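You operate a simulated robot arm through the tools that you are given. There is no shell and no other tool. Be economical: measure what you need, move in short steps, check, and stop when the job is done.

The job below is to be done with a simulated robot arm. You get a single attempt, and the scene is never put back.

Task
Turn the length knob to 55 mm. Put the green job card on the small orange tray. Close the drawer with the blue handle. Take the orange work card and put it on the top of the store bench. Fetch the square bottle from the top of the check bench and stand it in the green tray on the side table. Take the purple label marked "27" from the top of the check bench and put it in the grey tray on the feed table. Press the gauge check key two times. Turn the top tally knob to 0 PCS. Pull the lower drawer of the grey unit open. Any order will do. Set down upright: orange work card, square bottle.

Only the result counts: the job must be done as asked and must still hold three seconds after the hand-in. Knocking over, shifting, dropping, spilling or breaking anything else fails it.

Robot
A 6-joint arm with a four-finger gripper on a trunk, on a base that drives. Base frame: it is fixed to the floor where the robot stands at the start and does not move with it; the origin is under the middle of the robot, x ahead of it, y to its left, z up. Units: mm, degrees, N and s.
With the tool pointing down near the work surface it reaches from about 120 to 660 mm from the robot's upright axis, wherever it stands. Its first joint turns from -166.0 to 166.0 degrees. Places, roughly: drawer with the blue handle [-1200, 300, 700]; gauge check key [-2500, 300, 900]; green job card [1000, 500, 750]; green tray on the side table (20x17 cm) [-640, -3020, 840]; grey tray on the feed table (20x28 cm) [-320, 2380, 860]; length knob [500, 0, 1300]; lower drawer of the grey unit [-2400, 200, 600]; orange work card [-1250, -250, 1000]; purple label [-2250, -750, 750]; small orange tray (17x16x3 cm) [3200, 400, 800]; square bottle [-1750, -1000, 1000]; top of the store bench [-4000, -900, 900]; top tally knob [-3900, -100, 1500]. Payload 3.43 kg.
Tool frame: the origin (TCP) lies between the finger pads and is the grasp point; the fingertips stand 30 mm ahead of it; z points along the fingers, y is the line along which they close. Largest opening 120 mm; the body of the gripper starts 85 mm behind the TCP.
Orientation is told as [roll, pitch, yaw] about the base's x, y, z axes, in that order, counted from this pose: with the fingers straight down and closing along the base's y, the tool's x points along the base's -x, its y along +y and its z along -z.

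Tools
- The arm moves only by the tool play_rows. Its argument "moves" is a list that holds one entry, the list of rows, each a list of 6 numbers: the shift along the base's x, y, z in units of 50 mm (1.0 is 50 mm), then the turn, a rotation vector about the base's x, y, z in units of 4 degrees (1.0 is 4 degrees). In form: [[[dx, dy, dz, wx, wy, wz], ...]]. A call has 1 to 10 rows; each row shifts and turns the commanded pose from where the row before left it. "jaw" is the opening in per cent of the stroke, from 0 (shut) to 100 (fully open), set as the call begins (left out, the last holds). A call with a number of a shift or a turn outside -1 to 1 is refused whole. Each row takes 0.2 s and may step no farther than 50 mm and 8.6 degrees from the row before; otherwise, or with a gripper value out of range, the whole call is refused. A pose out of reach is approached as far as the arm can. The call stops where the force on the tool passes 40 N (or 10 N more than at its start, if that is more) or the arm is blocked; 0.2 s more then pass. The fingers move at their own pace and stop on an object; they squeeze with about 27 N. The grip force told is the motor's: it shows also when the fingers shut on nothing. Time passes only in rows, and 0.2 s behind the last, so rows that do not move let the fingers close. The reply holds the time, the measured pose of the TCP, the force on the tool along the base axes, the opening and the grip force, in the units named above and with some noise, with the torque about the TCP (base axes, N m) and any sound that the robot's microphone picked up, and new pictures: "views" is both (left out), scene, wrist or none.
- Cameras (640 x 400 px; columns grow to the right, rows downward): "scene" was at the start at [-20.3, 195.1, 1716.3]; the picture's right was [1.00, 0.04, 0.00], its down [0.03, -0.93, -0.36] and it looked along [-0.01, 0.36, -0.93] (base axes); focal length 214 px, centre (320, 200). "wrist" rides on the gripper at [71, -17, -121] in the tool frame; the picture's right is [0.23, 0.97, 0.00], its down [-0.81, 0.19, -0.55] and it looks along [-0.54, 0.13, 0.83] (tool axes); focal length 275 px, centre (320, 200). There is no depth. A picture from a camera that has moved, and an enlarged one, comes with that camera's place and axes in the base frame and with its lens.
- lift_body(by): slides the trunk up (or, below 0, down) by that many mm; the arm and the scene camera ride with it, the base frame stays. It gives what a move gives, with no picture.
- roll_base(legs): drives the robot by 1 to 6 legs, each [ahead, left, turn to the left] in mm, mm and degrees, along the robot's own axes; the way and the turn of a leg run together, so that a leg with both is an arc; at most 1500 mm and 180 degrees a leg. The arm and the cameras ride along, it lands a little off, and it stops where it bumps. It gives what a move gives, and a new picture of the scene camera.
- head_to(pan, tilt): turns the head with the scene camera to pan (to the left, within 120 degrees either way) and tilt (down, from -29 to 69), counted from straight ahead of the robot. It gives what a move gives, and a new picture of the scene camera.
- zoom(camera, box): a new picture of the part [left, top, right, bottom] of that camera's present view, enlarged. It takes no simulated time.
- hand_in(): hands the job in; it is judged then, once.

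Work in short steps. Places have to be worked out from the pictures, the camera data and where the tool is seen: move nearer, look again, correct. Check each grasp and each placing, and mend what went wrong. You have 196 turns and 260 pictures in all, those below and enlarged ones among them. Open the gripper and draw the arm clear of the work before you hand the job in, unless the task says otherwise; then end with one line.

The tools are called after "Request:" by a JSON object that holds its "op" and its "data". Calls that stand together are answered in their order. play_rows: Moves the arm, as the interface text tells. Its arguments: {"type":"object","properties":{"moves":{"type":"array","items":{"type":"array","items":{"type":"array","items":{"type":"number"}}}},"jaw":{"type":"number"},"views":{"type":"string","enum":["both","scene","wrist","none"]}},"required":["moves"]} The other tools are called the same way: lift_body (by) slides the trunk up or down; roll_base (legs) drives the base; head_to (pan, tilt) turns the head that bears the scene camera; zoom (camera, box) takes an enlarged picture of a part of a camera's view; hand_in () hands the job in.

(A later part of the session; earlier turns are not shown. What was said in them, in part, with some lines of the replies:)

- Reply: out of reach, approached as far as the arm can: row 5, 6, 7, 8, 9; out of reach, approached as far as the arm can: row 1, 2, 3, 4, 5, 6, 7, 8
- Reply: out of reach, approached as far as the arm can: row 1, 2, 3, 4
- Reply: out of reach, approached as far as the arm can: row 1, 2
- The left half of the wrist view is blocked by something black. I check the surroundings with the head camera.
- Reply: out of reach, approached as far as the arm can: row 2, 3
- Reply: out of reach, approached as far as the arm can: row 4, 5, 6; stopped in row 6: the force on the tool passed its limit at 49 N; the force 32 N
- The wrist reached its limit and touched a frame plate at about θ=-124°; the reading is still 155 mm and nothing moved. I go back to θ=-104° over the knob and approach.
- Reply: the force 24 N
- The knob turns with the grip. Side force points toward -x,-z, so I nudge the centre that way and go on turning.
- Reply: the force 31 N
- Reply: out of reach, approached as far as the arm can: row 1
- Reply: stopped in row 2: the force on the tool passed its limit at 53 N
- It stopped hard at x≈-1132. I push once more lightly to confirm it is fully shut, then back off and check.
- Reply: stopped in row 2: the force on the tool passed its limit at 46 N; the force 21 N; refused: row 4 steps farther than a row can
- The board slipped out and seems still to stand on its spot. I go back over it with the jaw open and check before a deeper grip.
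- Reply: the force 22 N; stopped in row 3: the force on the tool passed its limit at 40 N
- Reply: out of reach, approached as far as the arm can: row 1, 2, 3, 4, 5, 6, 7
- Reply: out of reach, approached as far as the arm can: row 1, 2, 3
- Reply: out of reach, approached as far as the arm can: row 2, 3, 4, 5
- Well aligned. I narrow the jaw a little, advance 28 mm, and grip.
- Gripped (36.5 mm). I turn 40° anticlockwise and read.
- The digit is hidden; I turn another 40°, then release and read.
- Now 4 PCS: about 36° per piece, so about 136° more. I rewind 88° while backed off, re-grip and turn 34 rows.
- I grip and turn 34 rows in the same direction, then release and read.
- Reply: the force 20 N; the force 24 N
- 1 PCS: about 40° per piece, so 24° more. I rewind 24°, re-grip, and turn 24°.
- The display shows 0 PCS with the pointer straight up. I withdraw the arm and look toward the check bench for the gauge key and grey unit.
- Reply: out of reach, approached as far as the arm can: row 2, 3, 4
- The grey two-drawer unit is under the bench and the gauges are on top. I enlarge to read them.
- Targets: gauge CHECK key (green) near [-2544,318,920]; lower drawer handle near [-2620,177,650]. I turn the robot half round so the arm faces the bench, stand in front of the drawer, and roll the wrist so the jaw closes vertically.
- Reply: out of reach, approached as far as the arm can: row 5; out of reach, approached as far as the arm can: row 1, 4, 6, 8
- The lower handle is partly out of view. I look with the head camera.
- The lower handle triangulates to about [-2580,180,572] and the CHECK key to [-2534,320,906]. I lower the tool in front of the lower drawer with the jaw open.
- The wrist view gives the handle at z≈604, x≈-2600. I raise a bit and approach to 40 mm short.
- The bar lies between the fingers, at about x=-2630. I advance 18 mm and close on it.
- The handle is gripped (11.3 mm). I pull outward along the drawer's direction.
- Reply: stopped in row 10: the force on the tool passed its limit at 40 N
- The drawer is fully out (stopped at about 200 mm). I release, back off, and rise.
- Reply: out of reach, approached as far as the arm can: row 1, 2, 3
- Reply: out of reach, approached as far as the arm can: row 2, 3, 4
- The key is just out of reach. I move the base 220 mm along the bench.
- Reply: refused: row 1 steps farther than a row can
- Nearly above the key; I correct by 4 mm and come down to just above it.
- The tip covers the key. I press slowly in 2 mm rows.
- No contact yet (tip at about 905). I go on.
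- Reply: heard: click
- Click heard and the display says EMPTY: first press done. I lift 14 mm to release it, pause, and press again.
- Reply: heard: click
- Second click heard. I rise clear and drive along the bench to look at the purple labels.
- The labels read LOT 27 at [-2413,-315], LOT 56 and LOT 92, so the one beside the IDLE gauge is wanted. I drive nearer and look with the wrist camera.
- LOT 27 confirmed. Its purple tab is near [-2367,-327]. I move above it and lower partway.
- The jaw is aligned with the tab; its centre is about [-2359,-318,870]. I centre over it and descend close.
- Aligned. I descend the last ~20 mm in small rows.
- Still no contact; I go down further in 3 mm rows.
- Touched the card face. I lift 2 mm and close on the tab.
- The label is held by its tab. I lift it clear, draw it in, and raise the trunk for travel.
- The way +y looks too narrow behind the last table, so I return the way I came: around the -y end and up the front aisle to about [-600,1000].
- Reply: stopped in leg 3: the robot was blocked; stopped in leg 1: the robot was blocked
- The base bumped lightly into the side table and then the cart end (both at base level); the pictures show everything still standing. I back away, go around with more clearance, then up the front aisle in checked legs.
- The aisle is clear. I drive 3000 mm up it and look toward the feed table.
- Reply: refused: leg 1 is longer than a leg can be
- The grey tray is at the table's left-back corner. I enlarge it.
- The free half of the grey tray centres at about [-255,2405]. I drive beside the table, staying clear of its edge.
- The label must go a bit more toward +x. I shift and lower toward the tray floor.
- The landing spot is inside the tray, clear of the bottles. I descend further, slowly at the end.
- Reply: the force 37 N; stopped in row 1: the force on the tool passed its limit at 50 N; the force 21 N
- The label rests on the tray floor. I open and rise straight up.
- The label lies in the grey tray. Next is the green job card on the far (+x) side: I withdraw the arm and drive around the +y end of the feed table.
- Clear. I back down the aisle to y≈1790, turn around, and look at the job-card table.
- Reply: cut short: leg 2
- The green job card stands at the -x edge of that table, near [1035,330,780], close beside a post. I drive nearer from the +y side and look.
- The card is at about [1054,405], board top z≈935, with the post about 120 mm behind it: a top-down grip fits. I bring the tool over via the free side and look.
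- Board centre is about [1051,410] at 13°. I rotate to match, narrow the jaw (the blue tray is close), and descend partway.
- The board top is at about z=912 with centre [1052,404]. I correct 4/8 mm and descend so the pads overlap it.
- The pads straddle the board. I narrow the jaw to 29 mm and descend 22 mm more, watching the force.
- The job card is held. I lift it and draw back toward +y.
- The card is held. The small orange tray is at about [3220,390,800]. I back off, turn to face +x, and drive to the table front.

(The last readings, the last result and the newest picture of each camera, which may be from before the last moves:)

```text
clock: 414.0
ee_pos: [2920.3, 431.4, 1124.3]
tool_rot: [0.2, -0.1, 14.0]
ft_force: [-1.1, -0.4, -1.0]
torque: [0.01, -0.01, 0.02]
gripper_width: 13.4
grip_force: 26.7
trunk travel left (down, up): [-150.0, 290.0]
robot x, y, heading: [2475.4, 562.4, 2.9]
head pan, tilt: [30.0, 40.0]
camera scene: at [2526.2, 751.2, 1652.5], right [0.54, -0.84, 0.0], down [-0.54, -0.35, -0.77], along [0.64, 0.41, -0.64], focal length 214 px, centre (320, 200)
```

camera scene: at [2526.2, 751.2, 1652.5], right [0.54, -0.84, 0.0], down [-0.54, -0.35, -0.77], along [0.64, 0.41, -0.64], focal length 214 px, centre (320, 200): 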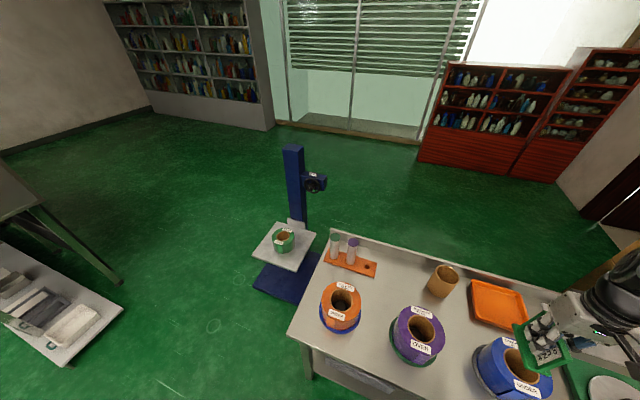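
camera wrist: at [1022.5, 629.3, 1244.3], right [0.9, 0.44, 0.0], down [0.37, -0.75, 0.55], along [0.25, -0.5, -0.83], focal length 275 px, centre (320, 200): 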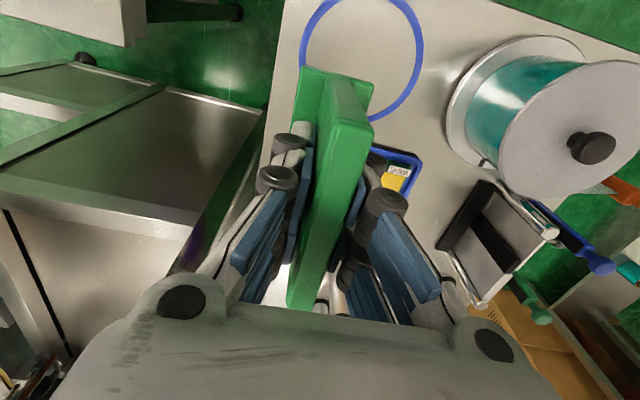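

The orange tray is at about [3226,375,795], a long reach. I move the base nearer (keeping clear of the table edge), and rotate the wrist so the card's long side lies along y.

Request:
{"op": "roll_base", "data": {"legs": [[60, -130, 0]]}}

Request:
{"op": "play_rows", "data": {"moves": [[[0, 0, 0, 0, 0, -1], [0, 0, 0, 0, 0, -1], [0, 0, 0, 0, 0, -1], [0, 0, 0, 0, 0, -1], [0, 0, 0, 0, 0, -1], [0, 0, 0, 0, 0, -1], [0, 0, 0, 0, 0, -1], [0, 0, 0, 0, 0, -1], [0, 0, 0, 0, 0, -1], [0, 0, 0, 0, 0, -1]]], "views": "none"}}

Request:
{"op": "play_rows", "data": {"moves": [[[0.5, 0.2, 0, 0, 0, -1], [0.5, 0.2, 0, 0, 0, -1], [0.5, 0.2, 0, 0, 0, -1], [0.5, 0.2, 0, 0, 0, -1], [0.4, 0.2, 0, 0, 0, -1], [0.4, 0, 0, 0, 0, -1], [0, 0, 0, 0, 0, -1], [0, 0, 0, 0, 0, -1], [0, 0, 0, 0, 0, -1], [0, 0, 0, 0, 0, -1]]], "views": "both"}}

```text
clock: 415.3
ee_pos: [2985.6, 307.6, 1122.3]
tool_rot: [0.3, 0.0, 14.4]
ft_force: [0.3, -1.4, -0.2]
torque: [0.03, 0.01, 0.01]
gripper_width: 13.9
grip_force: 26.8
trunk travel left (down, up): [-150.0, 290.0]
robot x, y, heading: [2544.3, 442.3, 2.9]
head pan, tilt: [30.0, 40.0]
camera scene: at [2590.1, 624.7, 1652.6], right [0.55, -0.84, 0.0], down [-0.54, -0.35, -0.77], along [0.64, 0.42, -0.64], focal length 214 px, centre (320, 200)
```

scene: 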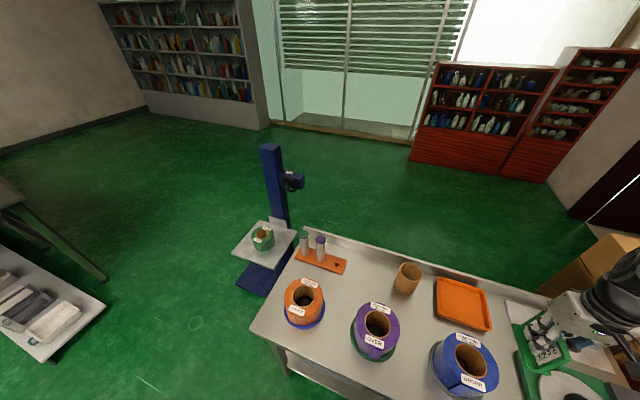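

```text
clock: 417.5
ee_pos: [2985.5, 307.7, 1121.4]
tool_rot: [0.2, -0.1, -25.6]
ft_force: [-0.9, 0.4, -0.5]
torque: [0.01, -0.01, 0.01]
gripper_width: 13.2
grip_force: 27.2
trunk travel left (down, up): [-150.0, 290.0]
robot x, y, heading: [2545.6, 442.2, 3.1]
head pan, tilt: [30.0, 40.0]
```

```text
clock: 419.7
ee_pos: [3124.3, 358.2, 1122.9]
tool_rot: [0.2, 0.1, -65.6]
ft_force: [0.3, 0.7, -1.3]
torque: [0.0, -0.02, 0.0]
gripper_width: 13.2
grip_force: 26.6
trunk travel left (down, up): [-150.0, 290.0]
robot x, y, heading: [2544.9, 444.4, 3.0]
head pan, tilt: [30.0, 40.0]
camera scene: at [2589.5, 626.0, 1652.4], right [0.55, -0.84, 0.0], down [-0.54, -0.35, -0.77], along [0.64, 0.42, -0.64], focal length 214 px, centre (320, 200)
camera wrist: at [3079.5, 417.0, 1244.5], right [0.79, 0.61, 0.0], down [0.51, -0.66, 0.55], along [0.34, -0.44, -0.83], focal length 275 px, centre (320, 200)
```

scene: 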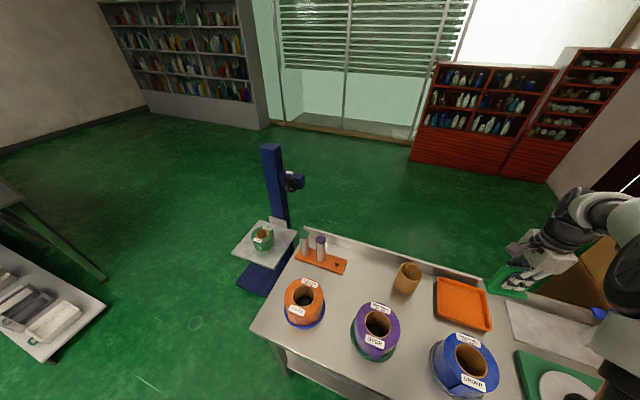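
wrist: 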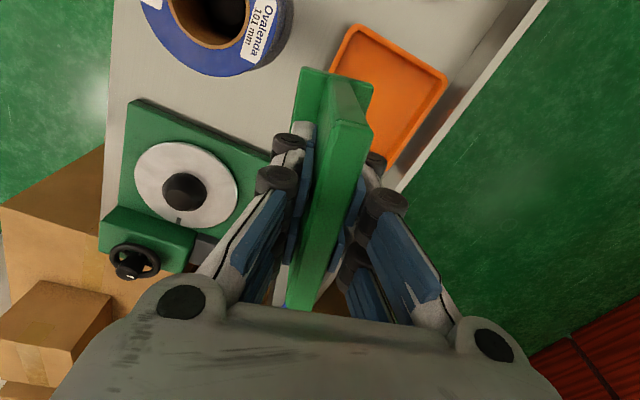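

Tray centre computes to about [3227,378], turned 14°. I move the base 30 mm nearer, align the card, and go above the tray's nearer half.

Request:
{"op": "roll_base", "data": {"legs": [[30, 0, 0]]}}

Request:
{"op": "play_rows", "data": {"moves": [[[0.3, 0.1, 0, 0, 0, -1], [0.4, 0.1, 0, 0, 0, -1], [0.36, 0, -0.4, 0, 0, -0.5], [0, 0, -0.8, 0, 0, 0], [0, 0, -0.8, 0, 0, 0], [0, 0, -0.8, 0, 0, 0]]], "views": "both"}}

```text
clock: 420.6
ee_pos: [3156.5, 360.1, 1121.9]
tool_rot: [0.1, 0.1, -65.7]
ft_force: [0.1, -0.2, -1.8]
torque: [0.01, 0.09, 0.0]
gripper_width: 13.8
grip_force: 26.5
trunk travel left (down, up): [-150.0, 290.0]
robot x, y, heading: [2575.3, 440.0, 3.1]
head pan, tilt: [30.0, 40.0]
camera scene: at [2621.9, 627.6, 1652.3], right [0.55, -0.84, 0.0], down [-0.54, -0.35, -0.77], along [0.64, 0.42, -0.64], focal length 214 px, centre (320, 200)
```

scene: 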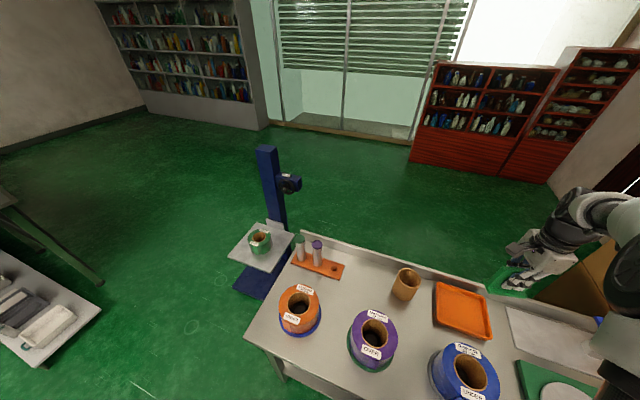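

```text
clock: 421.9
ee_pos: [3208.6, 369.8, 983.1]
tool_rot: [0.4, 0.0, -75.6]
ft_force: [-0.3, -1.1, -0.8]
torque: [-0.01, 0.01, 0.0]
gripper_width: 13.7
grip_force: 27.4
trunk travel left (down, up): [-150.0, 290.0]
robot x, y, heading: [2572.5, 444.3, 2.9]
head pan, tilt: [30.0, 40.0]
camera scene: at [2620.4, 627.5, 1652.4], right [0.55, -0.84, 0.0], down [-0.54, -0.35, -0.77], along [0.64, 0.42, -0.64], focal length 214 px, centre (320, 200)
camera wrist: at [3173.4, 434.9, 1104.0], right [0.89, 0.47, 0.0], down [0.39, -0.74, 0.55], along [0.26, -0.49, -0.83], focal length 275 px, centre (320, 200)
```

scene: 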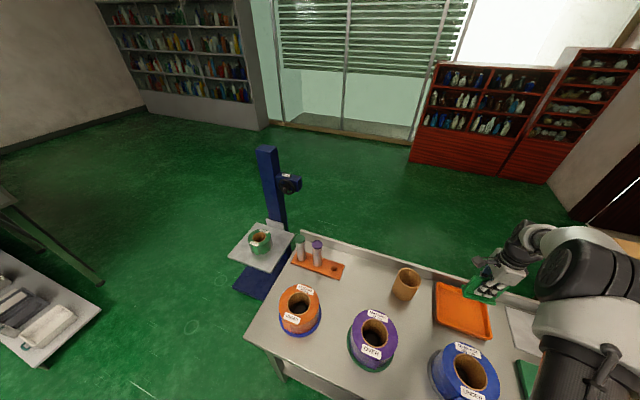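
wrist: 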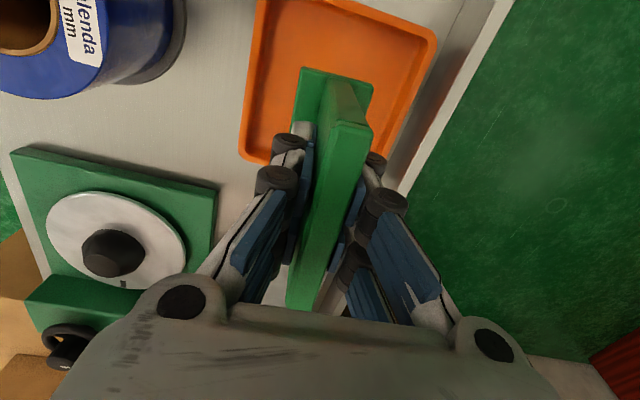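

The landing point is inside the tray; I shift 15 mm toward its centre and descend.

Request:
{"op": "play_rows", "data": {"moves": [[[0, 0.3, -0.4, 0, 0, 0], [0, 0, -0.7, 0, 0, 0], [0, 0, -0.6, 0, 0, 0], [0, 0, -0.2, 0, 0, 0]]], "views": "wrist"}}

```text
clock: 422.9
ee_pos: [3208.1, 386.2, 887.0]
tool_rot: [0.2, 0.0, -75.6]
ft_force: [-0.3, 0.2, -0.5]
torque: [-0.01, 0.0, 0.03]
gripper_width: 13.4
grip_force: 27.2
trunk travel left (down, up): [-150.0, 290.0]
robot x, y, heading: [2574.6, 444.0, 3.2]
head pan, tilt: [30.0, 40.0]
camera wrist: at [3173.7, 452.1, 1008.4], right [0.88, 0.47, 0.0], down [0.39, -0.74, 0.55], along [0.26, -0.49, -0.83], focal length 275 px, centre (320, 200)
```

wrist: 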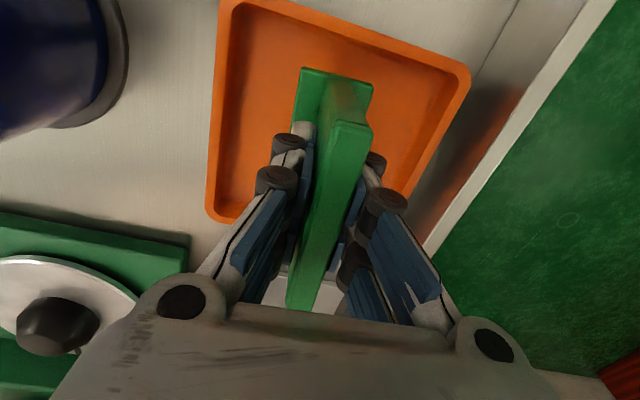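

Well centred over the tray. I lower in small rows until it touches.

Request:
{"op": "play_rows", "data": {"moves": [[[0, 0, -0.1, 0, 0, 0], [0, 0, -0.1, 0, 0, 0], [0, 0, -0.1, 0, 0, 0], [0, 0, -0.08, 0, 0, 0]]], "views": "none"}}

Request:
{"op": "play_rows", "data": {"moves": [[[0, 0, -0.08, 0, 0, 0], [0, 0, -0.08, 0, 0, 0], [0, 0, -0.08, 0, 0, 0]]], "views": "wrist"}}

```text
clock: 423.9
ee_pos: [3208.1, 384.4, 869.5]
tool_rot: [0.2, 0.0, -75.6]
ft_force: [0.8, -0.2, -0.7]
torque: [-0.01, 0.01, 0.0]
gripper_width: 13.6
grip_force: 27.5
trunk travel left (down, up): [-150.0, 290.0]
robot x, y, heading: [2570.0, 444.6, 3.1]
head pan, tilt: [30.0, 40.0]
```

```text
clock: 424.8
ee_pos: [3207.4, 384.8, 856.3]
tool_rot: [0.2, 0.0, -75.7]
ft_force: [-0.6, 1.5, 0.2]
torque: [0.02, 0.01, 0.01]
gripper_width: 13.5
grip_force: 26.9
trunk travel left (down, up): [-150.0, 290.0]
robot x, y, heading: [2574.2, 444.8, 3.2]
head pan, tilt: [30.0, 40.0]
camera wrist: at [3172.6, 450.0, 977.7], right [0.89, 0.47, 0.0], down [0.39, -0.74, 0.55], along [0.26, -0.49, -0.83], focal length 275 px, centre (320, 200)
```

wrist: 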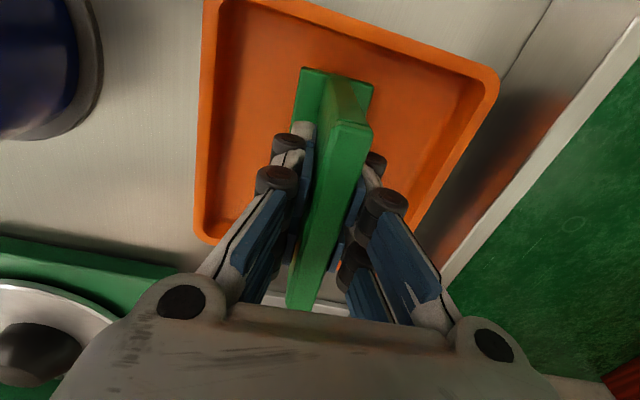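

Request:
{"op": "play_rows", "data": {"moves": [[[0, 0, -0.08, 0, 0, 0], [0, 0, -0.08, 0, 0, 0], [0, 0, -0.08, 0, 0, 0]]], "views": "none"}}

Request:
{"op": "play_rows", "data": {"moves": [[[0, 0, -0.06, 0, 0, 0], [0, 0, -0.06, 0, 0, 0], [0, 0, -0.06, 0, 0, 0]]], "views": "none"}}

```text
clock: 425.6
ee_pos: [3208.6, 385.7, 845.7]
tool_rot: [0.1, 0.0, -75.6]
ft_force: [-0.2, 0.6, -0.3]
torque: [0.01, 0.01, 0.0]
gripper_width: 13.3
grip_force: 27.7
trunk travel left (down, up): [-150.0, 290.0]
robot x, y, heading: [2574.5, 445.5, 2.9]
head pan, tilt: [30.0, 40.0]
```

```text
clock: 426.4
ee_pos: [3208.8, 385.4, 838.5]
tool_rot: [0.5, -0.1, -75.5]
ft_force: [-2.0, -2.1, 22.6]
torque: [-0.08, 0.06, -0.03]
gripper_width: 13.6
grip_force: 27.3
trunk travel left (down, up): [-150.0, 290.0]
robot x, y, heading: [2575.2, 443.9, 3.0]
head pan, tilt: [30.0, 40.0]
```

Contact (23 N). I open the jaw just enough and rise straight up.

Request:
{"op": "play_rows", "data": {"moves": [[[0, 0, 0, 0, 0, 0], [0, 0, 0, 0, 0, 0], [0, 0, 0.4, 0, 0, 0], [0, 0, 0.7, 0, 0, 0], [0, 0, 0.8, 0, 0, 0], [0, 0, 0.9, 0, 0, 0], [0, 0, 0.9, 0, 0, 0], [0, 0, 0.9, 0, 0, 0], [0, 0, 0.9, 0, 0, 0]]], "jaw": 35, "views": "wrist"}}

```text
clock: 428.4
ee_pos: [3208.4, 383.4, 1114.2]
tool_rot: [0.1, 0.0, -75.6]
ft_force: [0.2, -0.1, 0.2]
torque: [0.02, 0.0, -0.03]
gripper_width: 42.0
grip_force: 0.1
trunk travel left (down, up): [-150.0, 290.0]
robot x, y, heading: [2575.1, 443.5, 3.0]
head pan, tilt: [30.0, 40.0]
camera wrist: at [3174.5, 449.0, 1234.5], right [0.89, 0.47, 0.0], down [0.39, -0.74, 0.55], along [0.26, -0.49, -0.83], focal length 275 px, centre (320, 200)
```

wrist: 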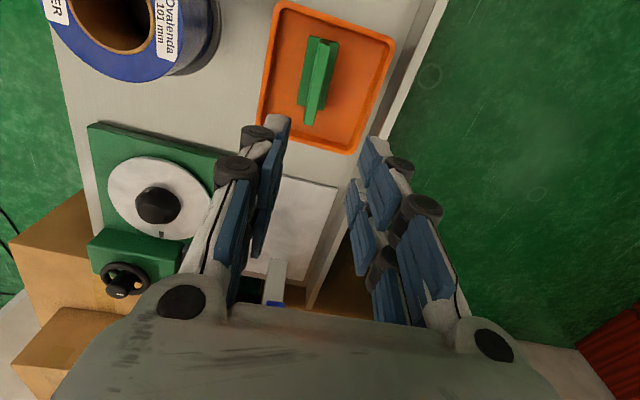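

The job card stands in the small orange tray. Last: the square bottle. I retract the arm, raise the trunk for travel, and drive back around, turning to face -x.

Request:
{"op": "play_rows", "data": {"moves": [[[-0.95, 0, 0, 0, 0, 0], [-0.95, 0, 0, 0, 0, 0], [-0.95, 0, 0, 0, 0, 0], [-0.95, 0, 0, 0, 0, 0], [-0.95, -0.2, 0, 0, 0, 0], [-0.9, -0.3, 0, 0, 0, 0]]], "jaw": 0, "views": "none"}}

Request:
{"op": "lift_body", "data": {"by": 150}}

Request:
{"op": "roll_base", "data": {"legs": [[-75, 0, 0], [0, 1060, 0], [0, 0, 177]]}}

```text
clock: 429.8
ee_pos: [2923.2, 361.4, 1109.1]
tool_rot: [0.3, 0.0, -75.6]
ft_force: [0.0, -0.1, 0.0]
torque: [0.01, -0.04, 0.01]
gripper_width: 0.0
grip_force: 27.0
trunk travel left (down, up): [-150.0, 290.0]
robot x, y, heading: [2578.7, 444.2, 3.2]
head pan, tilt: [30.0, 40.0]
```

```text
clock: 431.5
ee_pos: [2925.1, 360.2, 1260.1]
tool_rot: [0.2, 0.0, -75.6]
ft_force: [-0.1, -0.5, 0.1]
torque: [0.0, 0.02, -0.02]
gripper_width: 0.0
grip_force: 27.1
trunk travel left (down, up): [-300.0, 140.0]
robot x, y, heading: [2571.9, 444.8, 2.9]
head pan, tilt: [30.0, 40.0]
```

```text
clock: 445.1
ee_pos: [2089.0, 1583.9, 1260.6]
tool_rot: [0.3, 0.0, 107.3]
ft_force: [0.4, 0.5, -1.3]
torque: [-0.02, -0.01, 0.01]
gripper_width: 0.0
grip_force: 27.1
trunk travel left (down, up): [-300.0, 140.0]
robot x, y, heading: [2444.0, 1518.8, -174.2]
head pan, tilt: [30.0, 40.0]
camera scene: at [2410.7, 1330.7, 1802.4], right [-0.59, 0.81, 0.0], down [0.52, 0.38, -0.77], along [-0.62, -0.45, -0.64], focal length 214 px, centre (320, 200)
```

scene: 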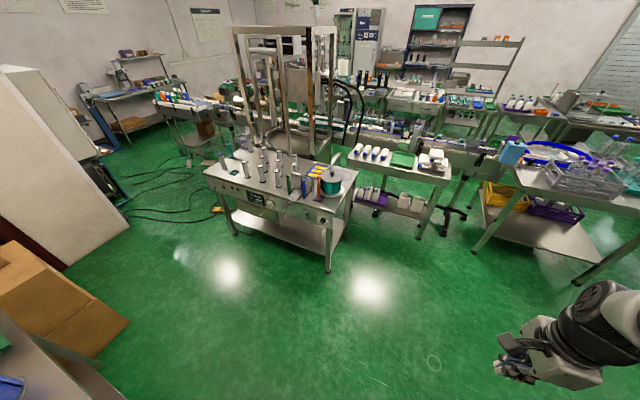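

Good. I continue along the known route, correcting the heading first.

Request:
{"op": "roll_base", "data": {"legs": [[0, 0, -5.8], [1380, 0, 0], [0, -1180, 0], [650, -405, 0]]}}

```text
clock: 462.0
ee_pos: [56.6, 3216.8, 1259.9]
tool_rot: [0.2, 0.0, 102.2]
ft_force: [-0.5, -1.4, 0.0]
torque: [-0.03, 0.03, -0.01]
gripper_width: 0.0
grip_force: 26.8
trunk travel left (down, up): [-300.0, 140.0]
robot x, y, heading: [400.8, 3123.8, -179.2]
head pan, tilt: [30.0, 40.0]
camera scene: at [354.9, 2937.5, 1802.5], right [-0.51, 0.86, 0.0], down [0.55, 0.33, -0.77], along [-0.66, -0.39, -0.64], focal length 214 px, centre (320, 200)
```

scene: 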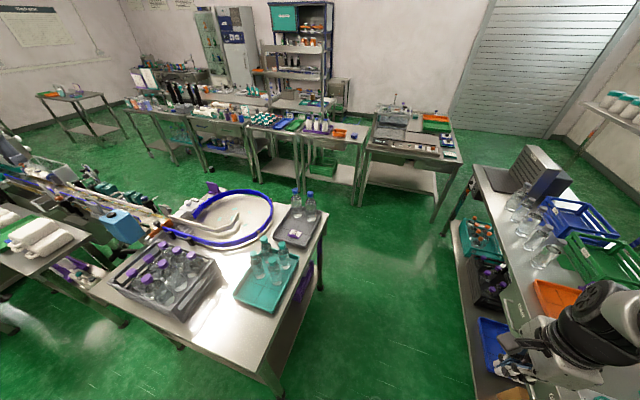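

Request:
{"op": "roll_base", "data": {"legs": [[1170, 205, 0], [0, 735, 0], [-120, 960, 0], [0, 1450, 0]]}}

```text
clock: 483.0
ee_pos: [-889.2, -162.0, 1260.4]
tool_rot: [0.2, 0.0, 103.1]
ft_force: [0.6, 0.3, 0.4]
torque: [0.02, 0.05, 0.02]
gripper_width: 0.0
grip_force: 27.6
trunk travel left (down, up): [-300.0, 140.0]
robot x, y, heading: [-540.8, -254.8, -178.3]
head pan, tilt: [30.0, 40.0]
camera scene: at [-586.6, -437.6, 1802.4], right [-0.52, 0.85, 0.0], down [0.55, 0.34, -0.77], along [-0.65, -0.4, -0.64], focal length 214 px, centre (320, 200)
```

scene: 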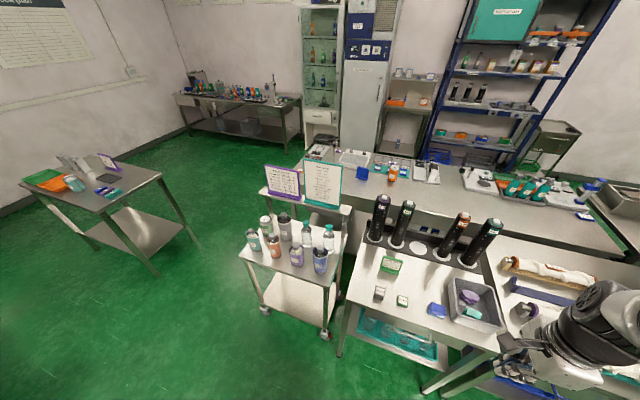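

I continue to the end of the check bench: robot to about [-1400,-1500].

Request:
{"op": "roll_base", "data": {"legs": [[0, 1490, 0], [880, 0, 0], [20, -270, 0]]}}

Request:
{"op": "head_to", "data": {"pan": 10, "tilt": 40}}

Request:
{"op": "play_rows", "data": {"moves": [[[0, 0, 0, 0, 0, 0]]], "jaw": 90, "views": "wrist"}}

```text
clock: 496.0
ee_pos: [-1753.5, -1394.8, 1259.7]
tool_rot: [0.2, 0.0, 104.1]
ft_force: [-0.4, -0.1, -0.4]
torque: [-0.02, 0.01, 0.01]
gripper_width: 0.0
grip_force: 26.8
trunk travel left (down, up): [-300.0, 140.0]
robot x, y, heading: [-1401.2, -1483.2, -177.4]
head pan, tilt: [30.0, 40.0]
camera scene: at [-1446.4, -1665.1, 1802.6], right [-0.54, 0.84, 0.0], down [0.54, 0.35, -0.77], along [-0.65, -0.41, -0.64], focal length 214 px, centre (320, 200)
```

scene: 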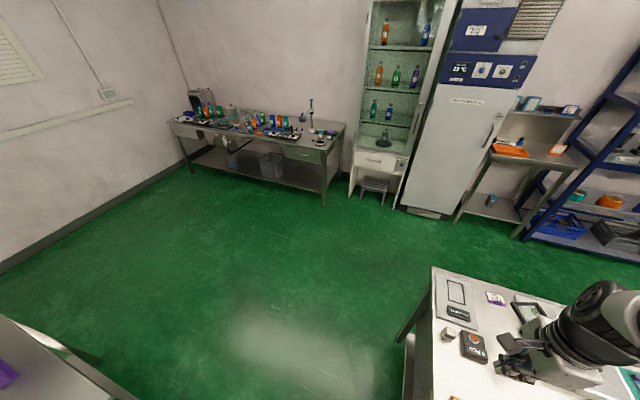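

```text
clock: 496.8
ee_pos: [-1752.5, -1395.1, 1260.3]
tool_rot: [0.1, -0.1, 103.9]
ft_force: [-0.6, 0.2, 0.1]
torque: [-0.02, 0.02, 0.01]
gripper_width: 0.0
grip_force: 27.1
trunk travel left (down, up): [-300.0, 140.0]
robot x, y, heading: [-1403.0, -1482.7, -177.4]
head pan, tilt: [10.0, 40.0]
camera scene: at [-1457.6, -1639.1, 1802.4], right [-0.22, 0.98, 0.0], down [0.63, 0.14, -0.77], along [-0.75, -0.17, -0.64], focal length 214 px, centre (320, 200)
```

scene: 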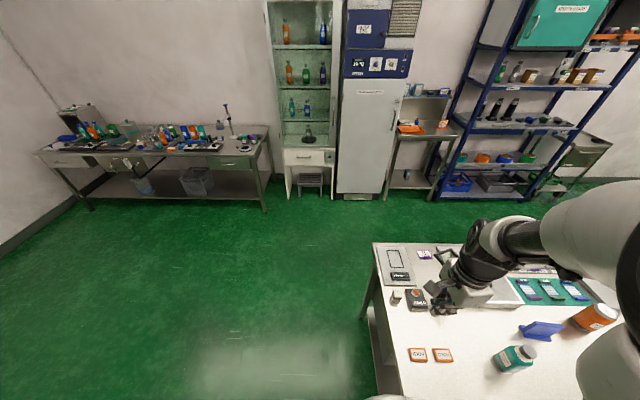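

```text
clock: 497.2
ee_pos: [-1751.4, -1395.4, 1260.7]
tool_rot: [0.2, 0.0, 104.1]
ft_force: [0.3, 0.3, -0.1]
torque: [-0.02, 0.02, 0.06]
gripper_width: 25.9
grip_force: 0.1
trunk travel left (down, up): [-300.0, 140.0]
robot x, y, heading: [-1403.1, -1481.5, -177.5]
head pan, tilt: [10.0, 40.0]
camera wrist: at [-1718.8, -1459.8, 1381.4], right [-0.89, -0.46, 0.0], down [-0.38, 0.74, 0.55], along [-0.26, 0.49, -0.83], focal length 275 px, centre (320, 200)
```

wrist: 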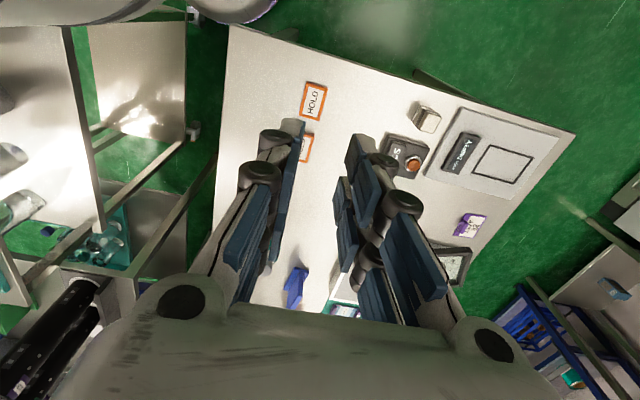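

The bottle is at about [-1813,-1031]. I move the tool over toward it and look.

Request:
{"op": "play_rows", "data": {"moves": [[[-0.2, 0.9, 0, 0, 0, 0], [-0.2, 0.9, 0, 0, 0, 0], [-0.2, 0.9, 0, 0, 0, 0], [-0.2, 0.9, 0, 0, 0, 0], [-0.2, 0.9, 0, 0, 0, 0], [-0.2, 0.6, -0.6, 0, 0, 0]]], "views": "wrist"}}

Request:
{"op": "zoom", "data": {"camera": "wrist", "box": [180, 20, 440, 220]}}

```text
clock: 498.6
ee_pos: [-1819.6, -1138.8, 1226.0]
tool_rot: [0.3, 0.2, 104.1]
ft_force: [0.1, 0.1, -0.9]
torque: [-0.03, -0.02, -0.01]
gripper_width: 108.0
grip_force: 0.1
trunk travel left (down, up): [-300.0, 140.0]
robot x, y, heading: [-1402.4, -1477.6, -177.5]
head pan, tilt: [10.0, 40.0]
camera wrist: at [-1785.9, -1202.1, 1347.6], right [-0.89, -0.46, 0.0], down [-0.38, 0.74, 0.55], along [-0.26, 0.49, -0.83], focal length 275 px, centre (320, 200)
```

wrist: 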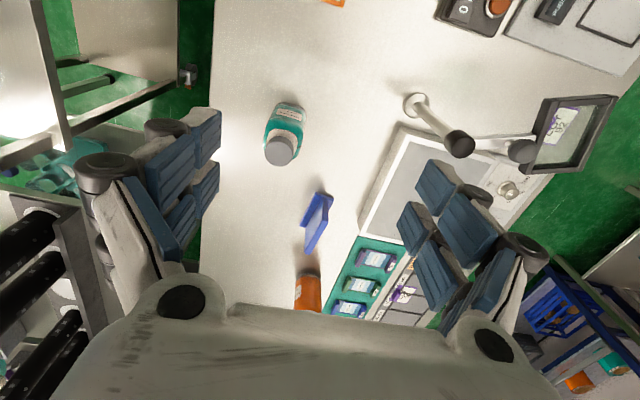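

```text
2.00 times, centred on (310, 120) of wrist
camera zoom: at [-1785.9, -1202.1, 1347.6], right [-0.89, -0.46, 0.0], down [-0.38, 0.74, 0.55], along [-0.26, 0.49, -0.83], focal length 551 px, centre (340, 360)
```

zoom: 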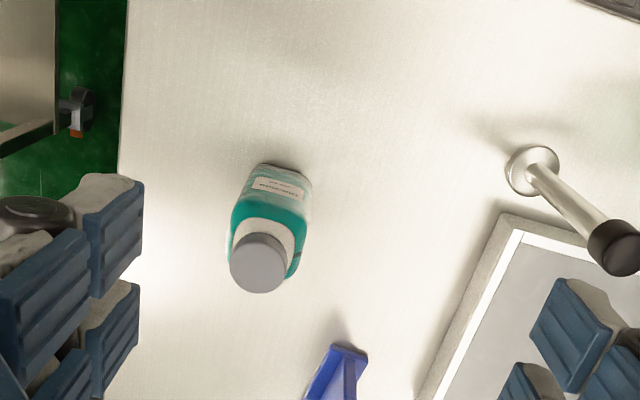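

The square bottle (teal, grey cap) is at about [-1806,-1046], about 150 mm tall and aligned with the jaw. I move above it at a safe height.

Request:
{"op": "play_rows", "data": {"moves": [[[0.14, 0.9, 0, 0, 0, 0], [0.14, 0.94, 0, 0, 0, 0], [0, 0, -0.8, 0, 0, 0], [0, 0, -0.8, 0, 0, 0], [0, 0, -0.6, 0, 0, 0]]], "jaw": 100, "views": "wrist"}}

```text
clock: 499.8
ee_pos: [-1798.2, -1045.7, 1119.5]
tool_rot: [0.2, 0.0, 103.9]
ft_force: [-0.9, -0.1, 0.3]
torque: [0.01, -0.02, 0.0]
gripper_width: 119.8
grip_force: 0.1
trunk travel left (down, up): [-300.0, 140.0]
robot x, y, heading: [-1406.0, -1477.5, -177.3]
head pan, tilt: [10.0, 40.0]
camera wrist: at [-1764.1, -1110.1, 1239.6], right [-0.89, -0.46, 0.0], down [-0.38, 0.74, 0.55], along [-0.26, 0.49, -0.83], focal length 275 px, centre (320, 200)
```

wrist: 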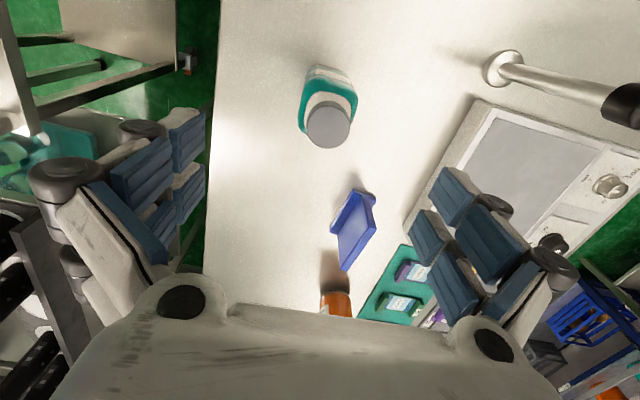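

Centre confirmed: [-1808,-1046], cap top z≈1007. I centre and descend to grip the body at z≈945.

Request:
{"op": "play_rows", "data": {"moves": [[[-0.2, 0, -0.5, 0, 0, 0], [0, 0, -0.9, 0, 0, 0], [0, 0, -0.9, 0, 0, 0], [0, 0, -0.8, 0, 0, 0], [0, 0, -0.4, 0, 0, 0]]], "views": "wrist"}}

```text
clock: 501.0
ee_pos: [-1812.6, -1048.4, 945.5]
tool_rot: [0.2, -0.1, 103.9]
ft_force: [-0.2, -1.1, -0.3]
torque: [-0.05, -0.02, 0.02]
gripper_width: 120.0
grip_force: 0.0
trunk travel left (down, up): [-300.0, 140.0]
robot x, y, heading: [-1404.5, -1480.4, -177.4]
head pan, tilt: [10.0, 40.0]
camera wrist: at [-1777.8, -1112.4, 1067.0], right [-0.89, -0.46, 0.0], down [-0.38, 0.74, 0.55], along [-0.26, 0.49, -0.83], focal length 275 px, centre (320, 200)
```

wrist: 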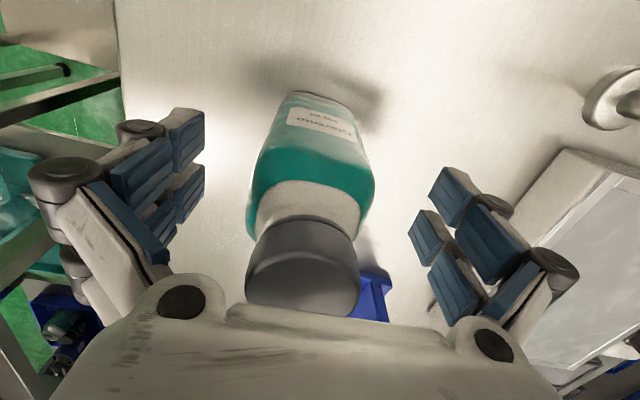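

The bottle sits centred between the fingers. I close and lift slightly.

Request:
{"op": "play_rows", "data": {"moves": [[[0, 0, 0, 0, 0, 0], [0, 0, 0, 0, 0, 0], [0, 0, 0, 0, 0, 0], [0, 0, 0, 0, 0, 0], [0, 0, 0, 0, 0, 0], [0, 0, 0, 0, 0, 0], [0, 0, 0.1, 0, 0, 0], [0, 0, 0.2, 0, 0, 0], [0, 0, 0.3, 0, 0, 0]]], "jaw": 0, "views": "wrist"}}

```text
clock: 503.0
ee_pos: [-1809.3, -1048.9, 976.4]
tool_rot: [0.1, 0.0, 104.1]
ft_force: [-0.6, 0.1, -3.8]
torque: [0.01, 0.0, 0.01]
gripper_width: 55.4
grip_force: 26.7
trunk travel left (down, up): [-300.0, 140.0]
robot x, y, heading: [-1399.9, -1483.0, -177.3]
head pan, tilt: [10.0, 40.0]
camera wrist: at [-1774.5, -1114.1, 1096.8], right [-0.89, -0.46, 0.0], down [-0.38, 0.74, 0.55], along [-0.26, 0.49, -0.83], focal length 275 px, centre (320, 200)
```

wrist: 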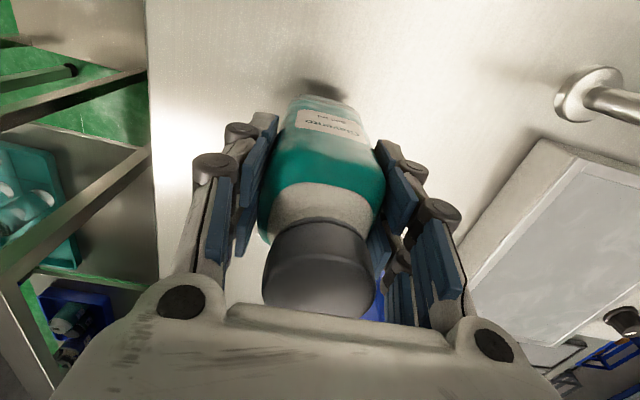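

The bottle is held (55 mm, ~4 N). I lift it, retract over the free end of the bench, and back out to view the side table.

Request:
{"op": "play_rows", "data": {"moves": [[[0, 0, 0.7, 0, 0, 0], [0, 0, 0.9, 0, 0, 0], [0, 0, 0.9, 0, 0, 0], [0, 0, 0.9, 0, 0, 0], [0, 0, 0.9, 0, 0, 0], [0.1, -0.9, 0, 0, 0, 0], [0.1, -0.9, 0, 0, 0, 0], [0.1, -0.9, 0, 0, 0, 0], [0.1, -0.9, 0, 0, 0, 0], [0.1, -0.9, 0, 0, 0, 0]]], "views": "none"}}

Request:
{"op": "play_rows", "data": {"moves": [[[0.2, -0.9, 0, 0, 0, 0], [0.2, -0.9, 0, 0, 0, 0], [0.2, -0.5, 0, 0, 0, 0]]], "views": "none"}}

Request:
{"op": "roll_base", "data": {"legs": [[0, 400, 0], [0, 0, 90]]}}

Request:
{"op": "head_to", "data": {"pan": 20, "tilt": 35}}

```text
clock: 505.2
ee_pos: [-1779.7, -1274.6, 1190.3]
tool_rot: [0.1, -0.1, 104.0]
ft_force: [-0.2, -1.0, -2.6]
torque: [0.01, 0.0, -0.01]
gripper_width: 55.6
grip_force: 27.1
trunk travel left (down, up): [-300.0, 140.0]
robot x, y, heading: [-1396.5, -1481.5, -177.4]
head pan, tilt: [10.0, 40.0]
```

```text
clock: 506.0
ee_pos: [-1752.6, -1390.4, 1190.1]
tool_rot: [0.2, -0.1, 103.9]
ft_force: [0.8, -0.1, -3.2]
torque: [0.06, 0.01, 0.0]
gripper_width: 55.5
grip_force: 27.1
trunk travel left (down, up): [-300.0, 140.0]
robot x, y, heading: [-1404.3, -1483.4, -177.4]
head pan, tilt: [10.0, 40.0]
```

```text
clock: 512.2
ee_pos: [-1492.0, -2217.3, 1189.2]
tool_rot: [0.2, 0.0, -168.1]
ft_force: [0.6, 0.4, -2.5]
torque: [-0.02, -0.02, -0.02]
gripper_width: 55.5
grip_force: 27.4
trunk travel left (down, up): [-300.0, 140.0]
robot x, y, heading: [-1386.7, -1871.7, -89.5]
head pan, tilt: [10.0, 40.0]
camera scene: at [-1229.0, -1935.3, 1802.4], right [-0.98, -0.18, 0.0], down [-0.12, 0.63, -0.77], along [0.14, -0.75, -0.64], focal length 214 px, centre (320, 200)
```

scene: 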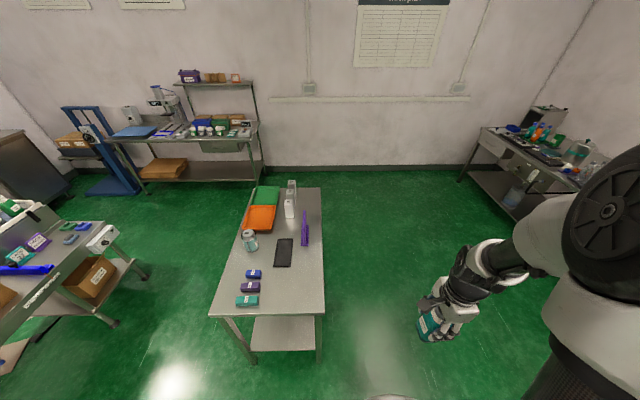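

```text
clock: 513.0
ee_pos: [-1492.2, -2216.7, 1188.8]
tool_rot: [0.2, 0.0, -168.3]
ft_force: [0.5, -0.1, -2.2]
torque: [-0.05, 0.0, 0.01]
gripper_width: 55.7
grip_force: 26.9
trunk travel left (down, up): [-300.0, 140.0]
robot x, y, heading: [-1383.0, -1873.6, -89.8]
head pan, tilt: [20.0, 35.0]
camera scene: at [-1213.8, -1934.4, 1810.0], right [-0.94, -0.35, 0.0], down [-0.2, 0.54, -0.82], along [0.28, -0.77, -0.57], focal length 214 px, centre (320, 200)
```

scene: 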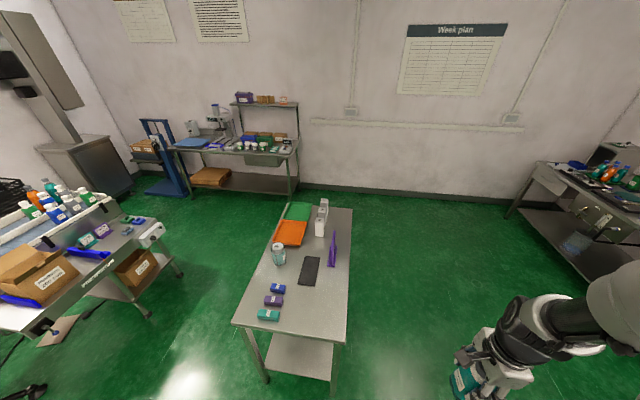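

The tray is best reached from the table's +x side: green tray at about [-638,-3043], table edge near x=-550. I drive there through the gap.

Request:
{"op": "roll_base", "data": {"legs": [[0, 1085, 0], [870, 0, 0]]}}

Request:
{"op": "head_to", "data": {"pan": -30, "tilt": 50}}

Request:
{"op": "play_rows", "data": {"moves": [[[0, 0, 0, 0, 0, 0]]], "views": "wrist"}}

```text
clock: 522.6
ee_pos: [-374.5, -3048.1, 1189.6]
tool_rot: [0.2, 0.0, -167.1]
ft_force: [0.0, -0.9, -3.0]
torque: [0.0, 0.03, -0.02]
gripper_width: 55.5
grip_force: 27.2
trunk travel left (down, up): [-300.0, 140.0]
robot x, y, heading: [-273.0, -2700.0, -88.4]
head pan, tilt: [20.0, 35.0]
camera scene: at [-102.5, -2759.3, 1810.0], right [-0.93, -0.37, 0.0], down [-0.21, 0.53, -0.82], along [0.3, -0.76, -0.57], focal length 214 px, centre (320, 200)
```

scene: 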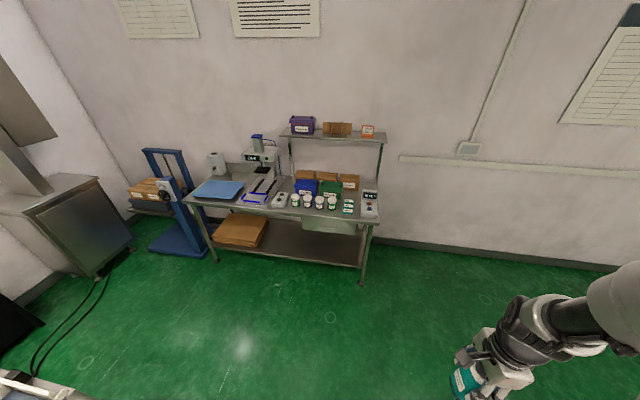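

```text
clock: 523.8
ee_pos: [-374.0, -3047.6, 1189.1]
tool_rot: [0.3, 0.0, -167.1]
ft_force: [0.4, -0.8, -3.0]
torque: [0.0, 0.01, -0.01]
gripper_width: 55.3
grip_force: 27.3
trunk travel left (down, up): [-300.0, 140.0]
robot x, y, heading: [-277.9, -2699.4, -88.4]
head pan, tilt: [-30.0, 50.0]
camera scene: at [-171.4, -2744.5, 1788.3], right [-0.88, 0.48, 0.0], down [0.37, 0.67, -0.64], along [-0.31, -0.57, -0.77], focal length 214 px, centre (320, 200)
```

scene: 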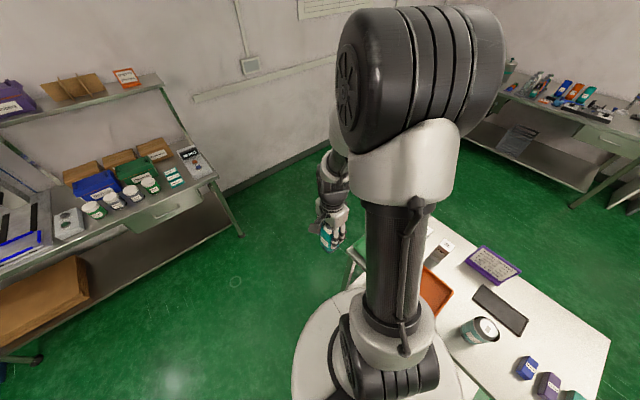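

```text
clock: 524.2
ee_pos: [-375.2, -3047.8, 1189.1]
tool_rot: [0.2, -0.1, -167.1]
ft_force: [-0.3, -1.0, -3.0]
torque: [0.01, -0.03, -0.01]
gripper_width: 55.5
grip_force: 27.3
trunk travel left (down, up): [-300.0, 140.0]
robot x, y, heading: [-279.1, -2700.6, -88.4]
head pan, tilt: [-30.0, 50.0]
camera wrist: at [-308.4, -3013.6, 1310.0], right [0.44, -0.9, 0.0], down [-0.75, -0.37, 0.55], along [-0.5, -0.25, -0.83], focal length 275 px, centre (320, 200)
```

wrist: 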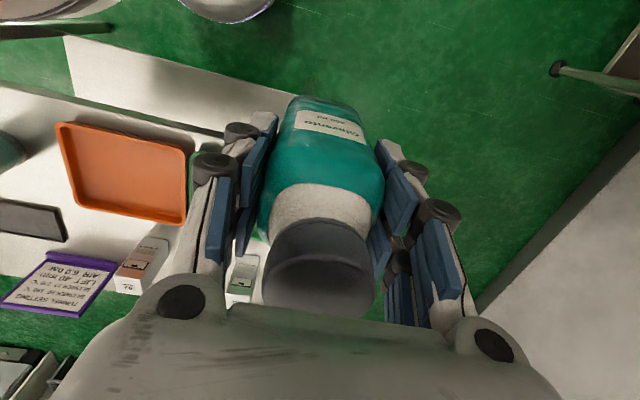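

The bottle hides the green tray in this view. I bring the bottle toward it and check its edges around the bottle.

Request:
{"op": "play_rows", "data": {"moves": [[[-0.9, 0, 0, 0, 0, 0], [-0.9, 0, 0, 0, 0, 0], [-0.9, 0.1, 0, 0, 0, 0], [-0.9, 0.1, 0, 0, 0, 0]]], "views": "both"}}

```text
clock: 525.2
ee_pos: [-554.7, -3038.3, 1187.3]
tool_rot: [0.2, 0.0, -167.0]
ft_force: [0.0, -0.1, -4.2]
torque: [0.0, -0.05, -0.02]
gripper_width: 55.8
grip_force: 27.3
trunk travel left (down, up): [-300.0, 140.0]
robot x, y, heading: [-278.3, -2701.2, -88.6]
head pan, tilt: [-30.0, 50.0]
camera scene: at [-173.6, -2744.2, 1788.4], right [-0.88, 0.48, 0.0], down [0.37, 0.67, -0.64], along [-0.31, -0.56, -0.77], focal length 214 px, centre (320, 200)
camera wrist: at [-489.2, -3005.4, 1308.9], right [0.44, -0.9, 0.0], down [-0.75, -0.37, 0.55], along [-0.49, -0.25, -0.83], focal length 275 px, centre (320, 200)
```

scene: 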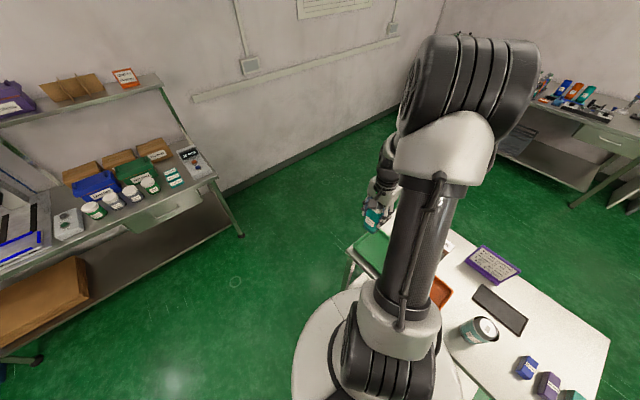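
wrist: 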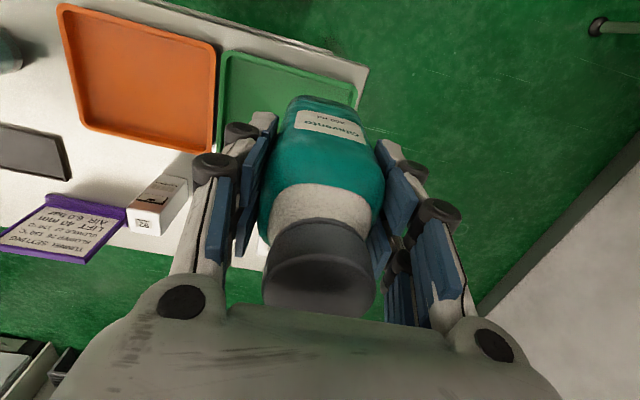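

Tray edges give its centre at about [-644,-3018], aligned with the bottle. I move over it and descend.

Request:
{"op": "play_rows", "data": {"moves": [[[-0.6, 0.1, 0, 0, 0, 0], [-0.6, 0.15, 0, 0, 0, 0], [-0.58, 0.15, 0, 0, 0, 0], [0, 0, -0.9, 0, 0, 0], [0, 0, -0.9, 0, 0, 0], [0, 0, -0.9, 0, 0, 0], [0, 0, -0.9, 0, 0, 0], [0, 0, -0.6, 0, 0, 0]]], "views": "both"}}

```text
clock: 527.0
ee_pos: [-639.3, -3016.5, 977.6]
tool_rot: [0.2, 0.0, -167.1]
ft_force: [-0.5, -0.6, -2.3]
torque: [-0.02, -0.01, -0.02]
gripper_width: 55.6
grip_force: 27.4
trunk travel left (down, up): [-300.0, 140.0]
robot x, y, heading: [-275.1, -2700.0, -88.5]
head pan, tilt: [-30.0, 50.0]
camera scene: at [-172.1, -2744.8, 1788.3], right [-0.88, 0.48, 0.0], down [0.37, 0.67, -0.64], along [-0.31, -0.56, -0.77], focal length 214 px, centre (320, 200)
camera wrist: at [-574.7, -2982.7, 1099.3], right [0.44, -0.9, 0.0], down [-0.75, -0.37, 0.55], along [-0.5, -0.25, -0.83], focal length 275 px, centre (320, 200)
```

scene: 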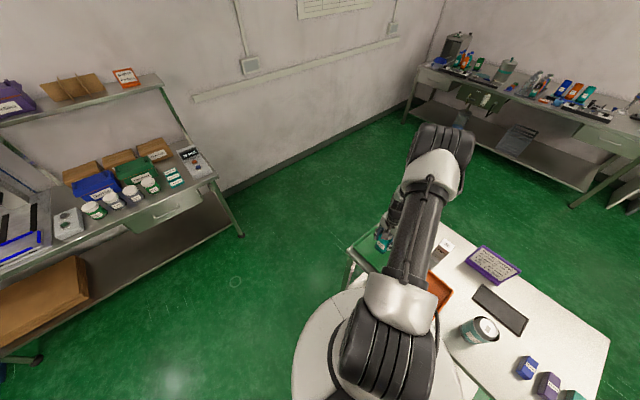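
wrist: 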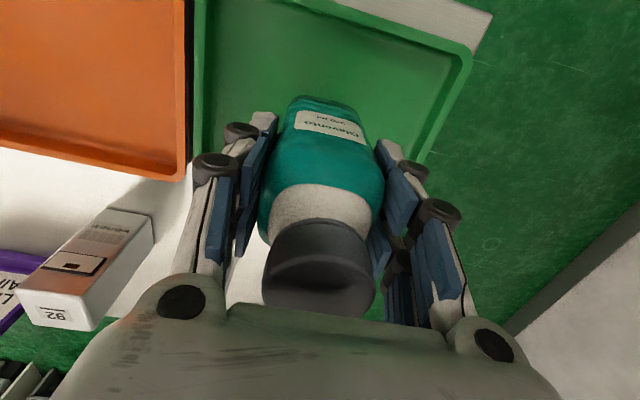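

Over the tray's centre. I lower slowly until contact.

Request:
{"op": "play_rows", "data": {"moves": [[[0, 0, -0.3, 0, 0, 0], [0, 0, -0.2, 0, 0, 0], [0, 0, -0.1, 0, 0, 0], [0, 0, -0.06, 0, 0, 0]]], "views": "none"}}

Request:
{"op": "play_rows", "data": {"moves": [[[0, 0, -0.06, 0, 0, 0], [0, 0, -0.06, 0, 0, 0], [0, 0, -0.06, 0, 0, 0]]], "views": "none"}}

```text
clock: 528.0
ee_pos: [-643.8, -3015.1, 945.3]
tool_rot: [0.2, 0.0, -167.0]
ft_force: [-0.9, 0.3, -3.8]
torque: [-0.04, 0.0, 0.02]
gripper_width: 55.4
grip_force: 27.2
trunk travel left (down, up): [-300.0, 140.0]
robot x, y, heading: [-277.0, -2699.2, -88.5]
head pan, tilt: [-30.0, 50.0]
```

```text
clock: 528.8
ee_pos: [-644.1, -3016.6, 936.7]
tool_rot: [0.2, -0.1, -167.1]
ft_force: [-0.3, -0.6, -3.5]
torque: [-0.01, -0.01, 0.04]
gripper_width: 55.6
grip_force: 26.4
trunk travel left (down, up): [-300.0, 140.0]
robot x, y, heading: [-272.9, -2696.8, -88.2]
head pan, tilt: [-30.0, 50.0]
```

Request:
{"op": "play_rows", "data": {"moves": [[[0, 0, -0.06, 0, 0, 0], [0, 0, -0.06, 0, 0, 0], [0, 0, -0.06, 0, 0, 0]]], "views": "none"}}

Request:
{"op": "play_rows", "data": {"moves": [[[0, 0, -0.05, 0, 0, 0], [0, 0, -0.05, 0, 0, 0]]], "views": "none"}}

```text
clock: 529.6
ee_pos: [-643.8, -3017.3, 929.1]
tool_rot: [0.3, -0.2, -167.1]
ft_force: [1.8, 1.0, 19.0]
torque: [0.0, 0.11, -0.22]
gripper_width: 56.0
grip_force: 27.3
trunk travel left (down, up): [-300.0, 140.0]
robot x, y, heading: [-274.0, -2700.2, -88.5]
head pan, tilt: [-30.0, 50.0]
```

```text
clock: 530.2
ee_pos: [-644.1, -3017.2, 923.7]
tool_rot: [0.1, -0.1, -167.1]
ft_force: [-0.9, -0.1, 18.5]
torque: [0.01, 0.04, -0.09]
gripper_width: 55.8
grip_force: 27.1
trunk travel left (down, up): [-300.0, 140.0]
robot x, y, heading: [-276.4, -2702.5, -88.4]
head pan, tilt: [-30.0, 50.0]
```

The bottle stands on the tray floor. I open fully and rise straight up.

Request:
{"op": "play_rows", "data": {"moves": [[[0, 0, 0, 0, 0, 0], [0, 0, 0, 0, 0, 0], [0, 0, 0, 0, 0, 0], [0, 0, 0, 0, 0, 0], [0, 0, 0.4, 0, 0, 0], [0, 0, 0.7, 0, 0, 0], [0, 0, 0.9, 0, 0, 0], [0, 0, 0.9, 0, 0, 0], [0, 0, 0.9, 0, 0, 0], [0, 0, 0.9, 0, 0, 0]]], "jaw": 100, "views": "wrist"}}

```text
clock: 532.4
ee_pos: [-643.4, -3016.4, 1154.6]
tool_rot: [0.2, 0.0, -167.2]
ft_force: [0.0, -0.4, 0.5]
torque: [-0.01, -0.01, -0.02]
gripper_width: 120.0
grip_force: 0.0
trunk travel left (down, up): [-300.0, 140.0]
robot x, y, heading: [-277.1, -2700.5, -88.4]
head pan, tilt: [-30.0, 50.0]
camera wrist: at [-577.2, -2982.9, 1276.1], right [0.44, -0.9, 0.0], down [-0.75, -0.37, 0.55], along [-0.5, -0.25, -0.83], focal length 275 px, centre (320, 200)
```

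wrist: 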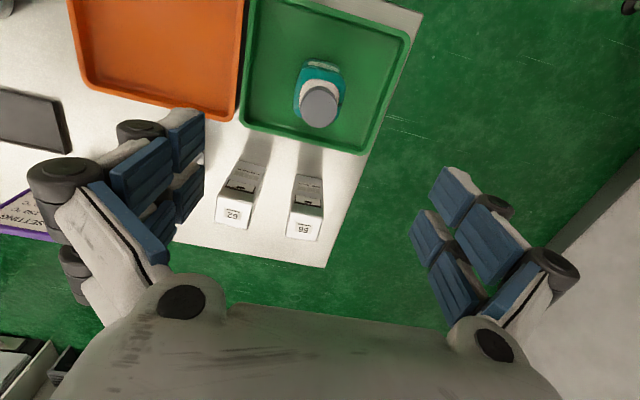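

The bottle stands upright in the green tray, so all nine parts are done. I draw the arm clear and hand in.

Request:
{"op": "play_rows", "data": {"moves": [[[0.9, 0, 0.2, 0, 0, 0], [0.9, 0, 0, 0, 0, 0], [0.9, 0, 0, 0, 0, 0], [0.9, 0, 0, 0, 0, 0], [0.9, 0, 0, 0, 0, 0]]], "views": "none"}}

Request:
{"op": "hand_in", "data": {}}

```text
clock: 533.6
ee_pos: [-414.5, -3013.7, 1165.9]
tool_rot: [0.2, -0.1, -167.1]
ft_force: [0.2, 1.0, 1.2]
torque: [0.01, 0.04, 0.01]
gripper_width: 120.1
grip_force: 0.1
trunk travel left (down, up): [-300.0, 140.0]
robot x, y, heading: [-277.5, -2701.6, -88.5]
head pan, tilt: [-30.0, 50.0]
```

```text
The job is handed in.
```

All nine parts are done and handed in; on the way the base bumped the side table and the bottle cart lightly, and later pictures showed both with everything still standing.
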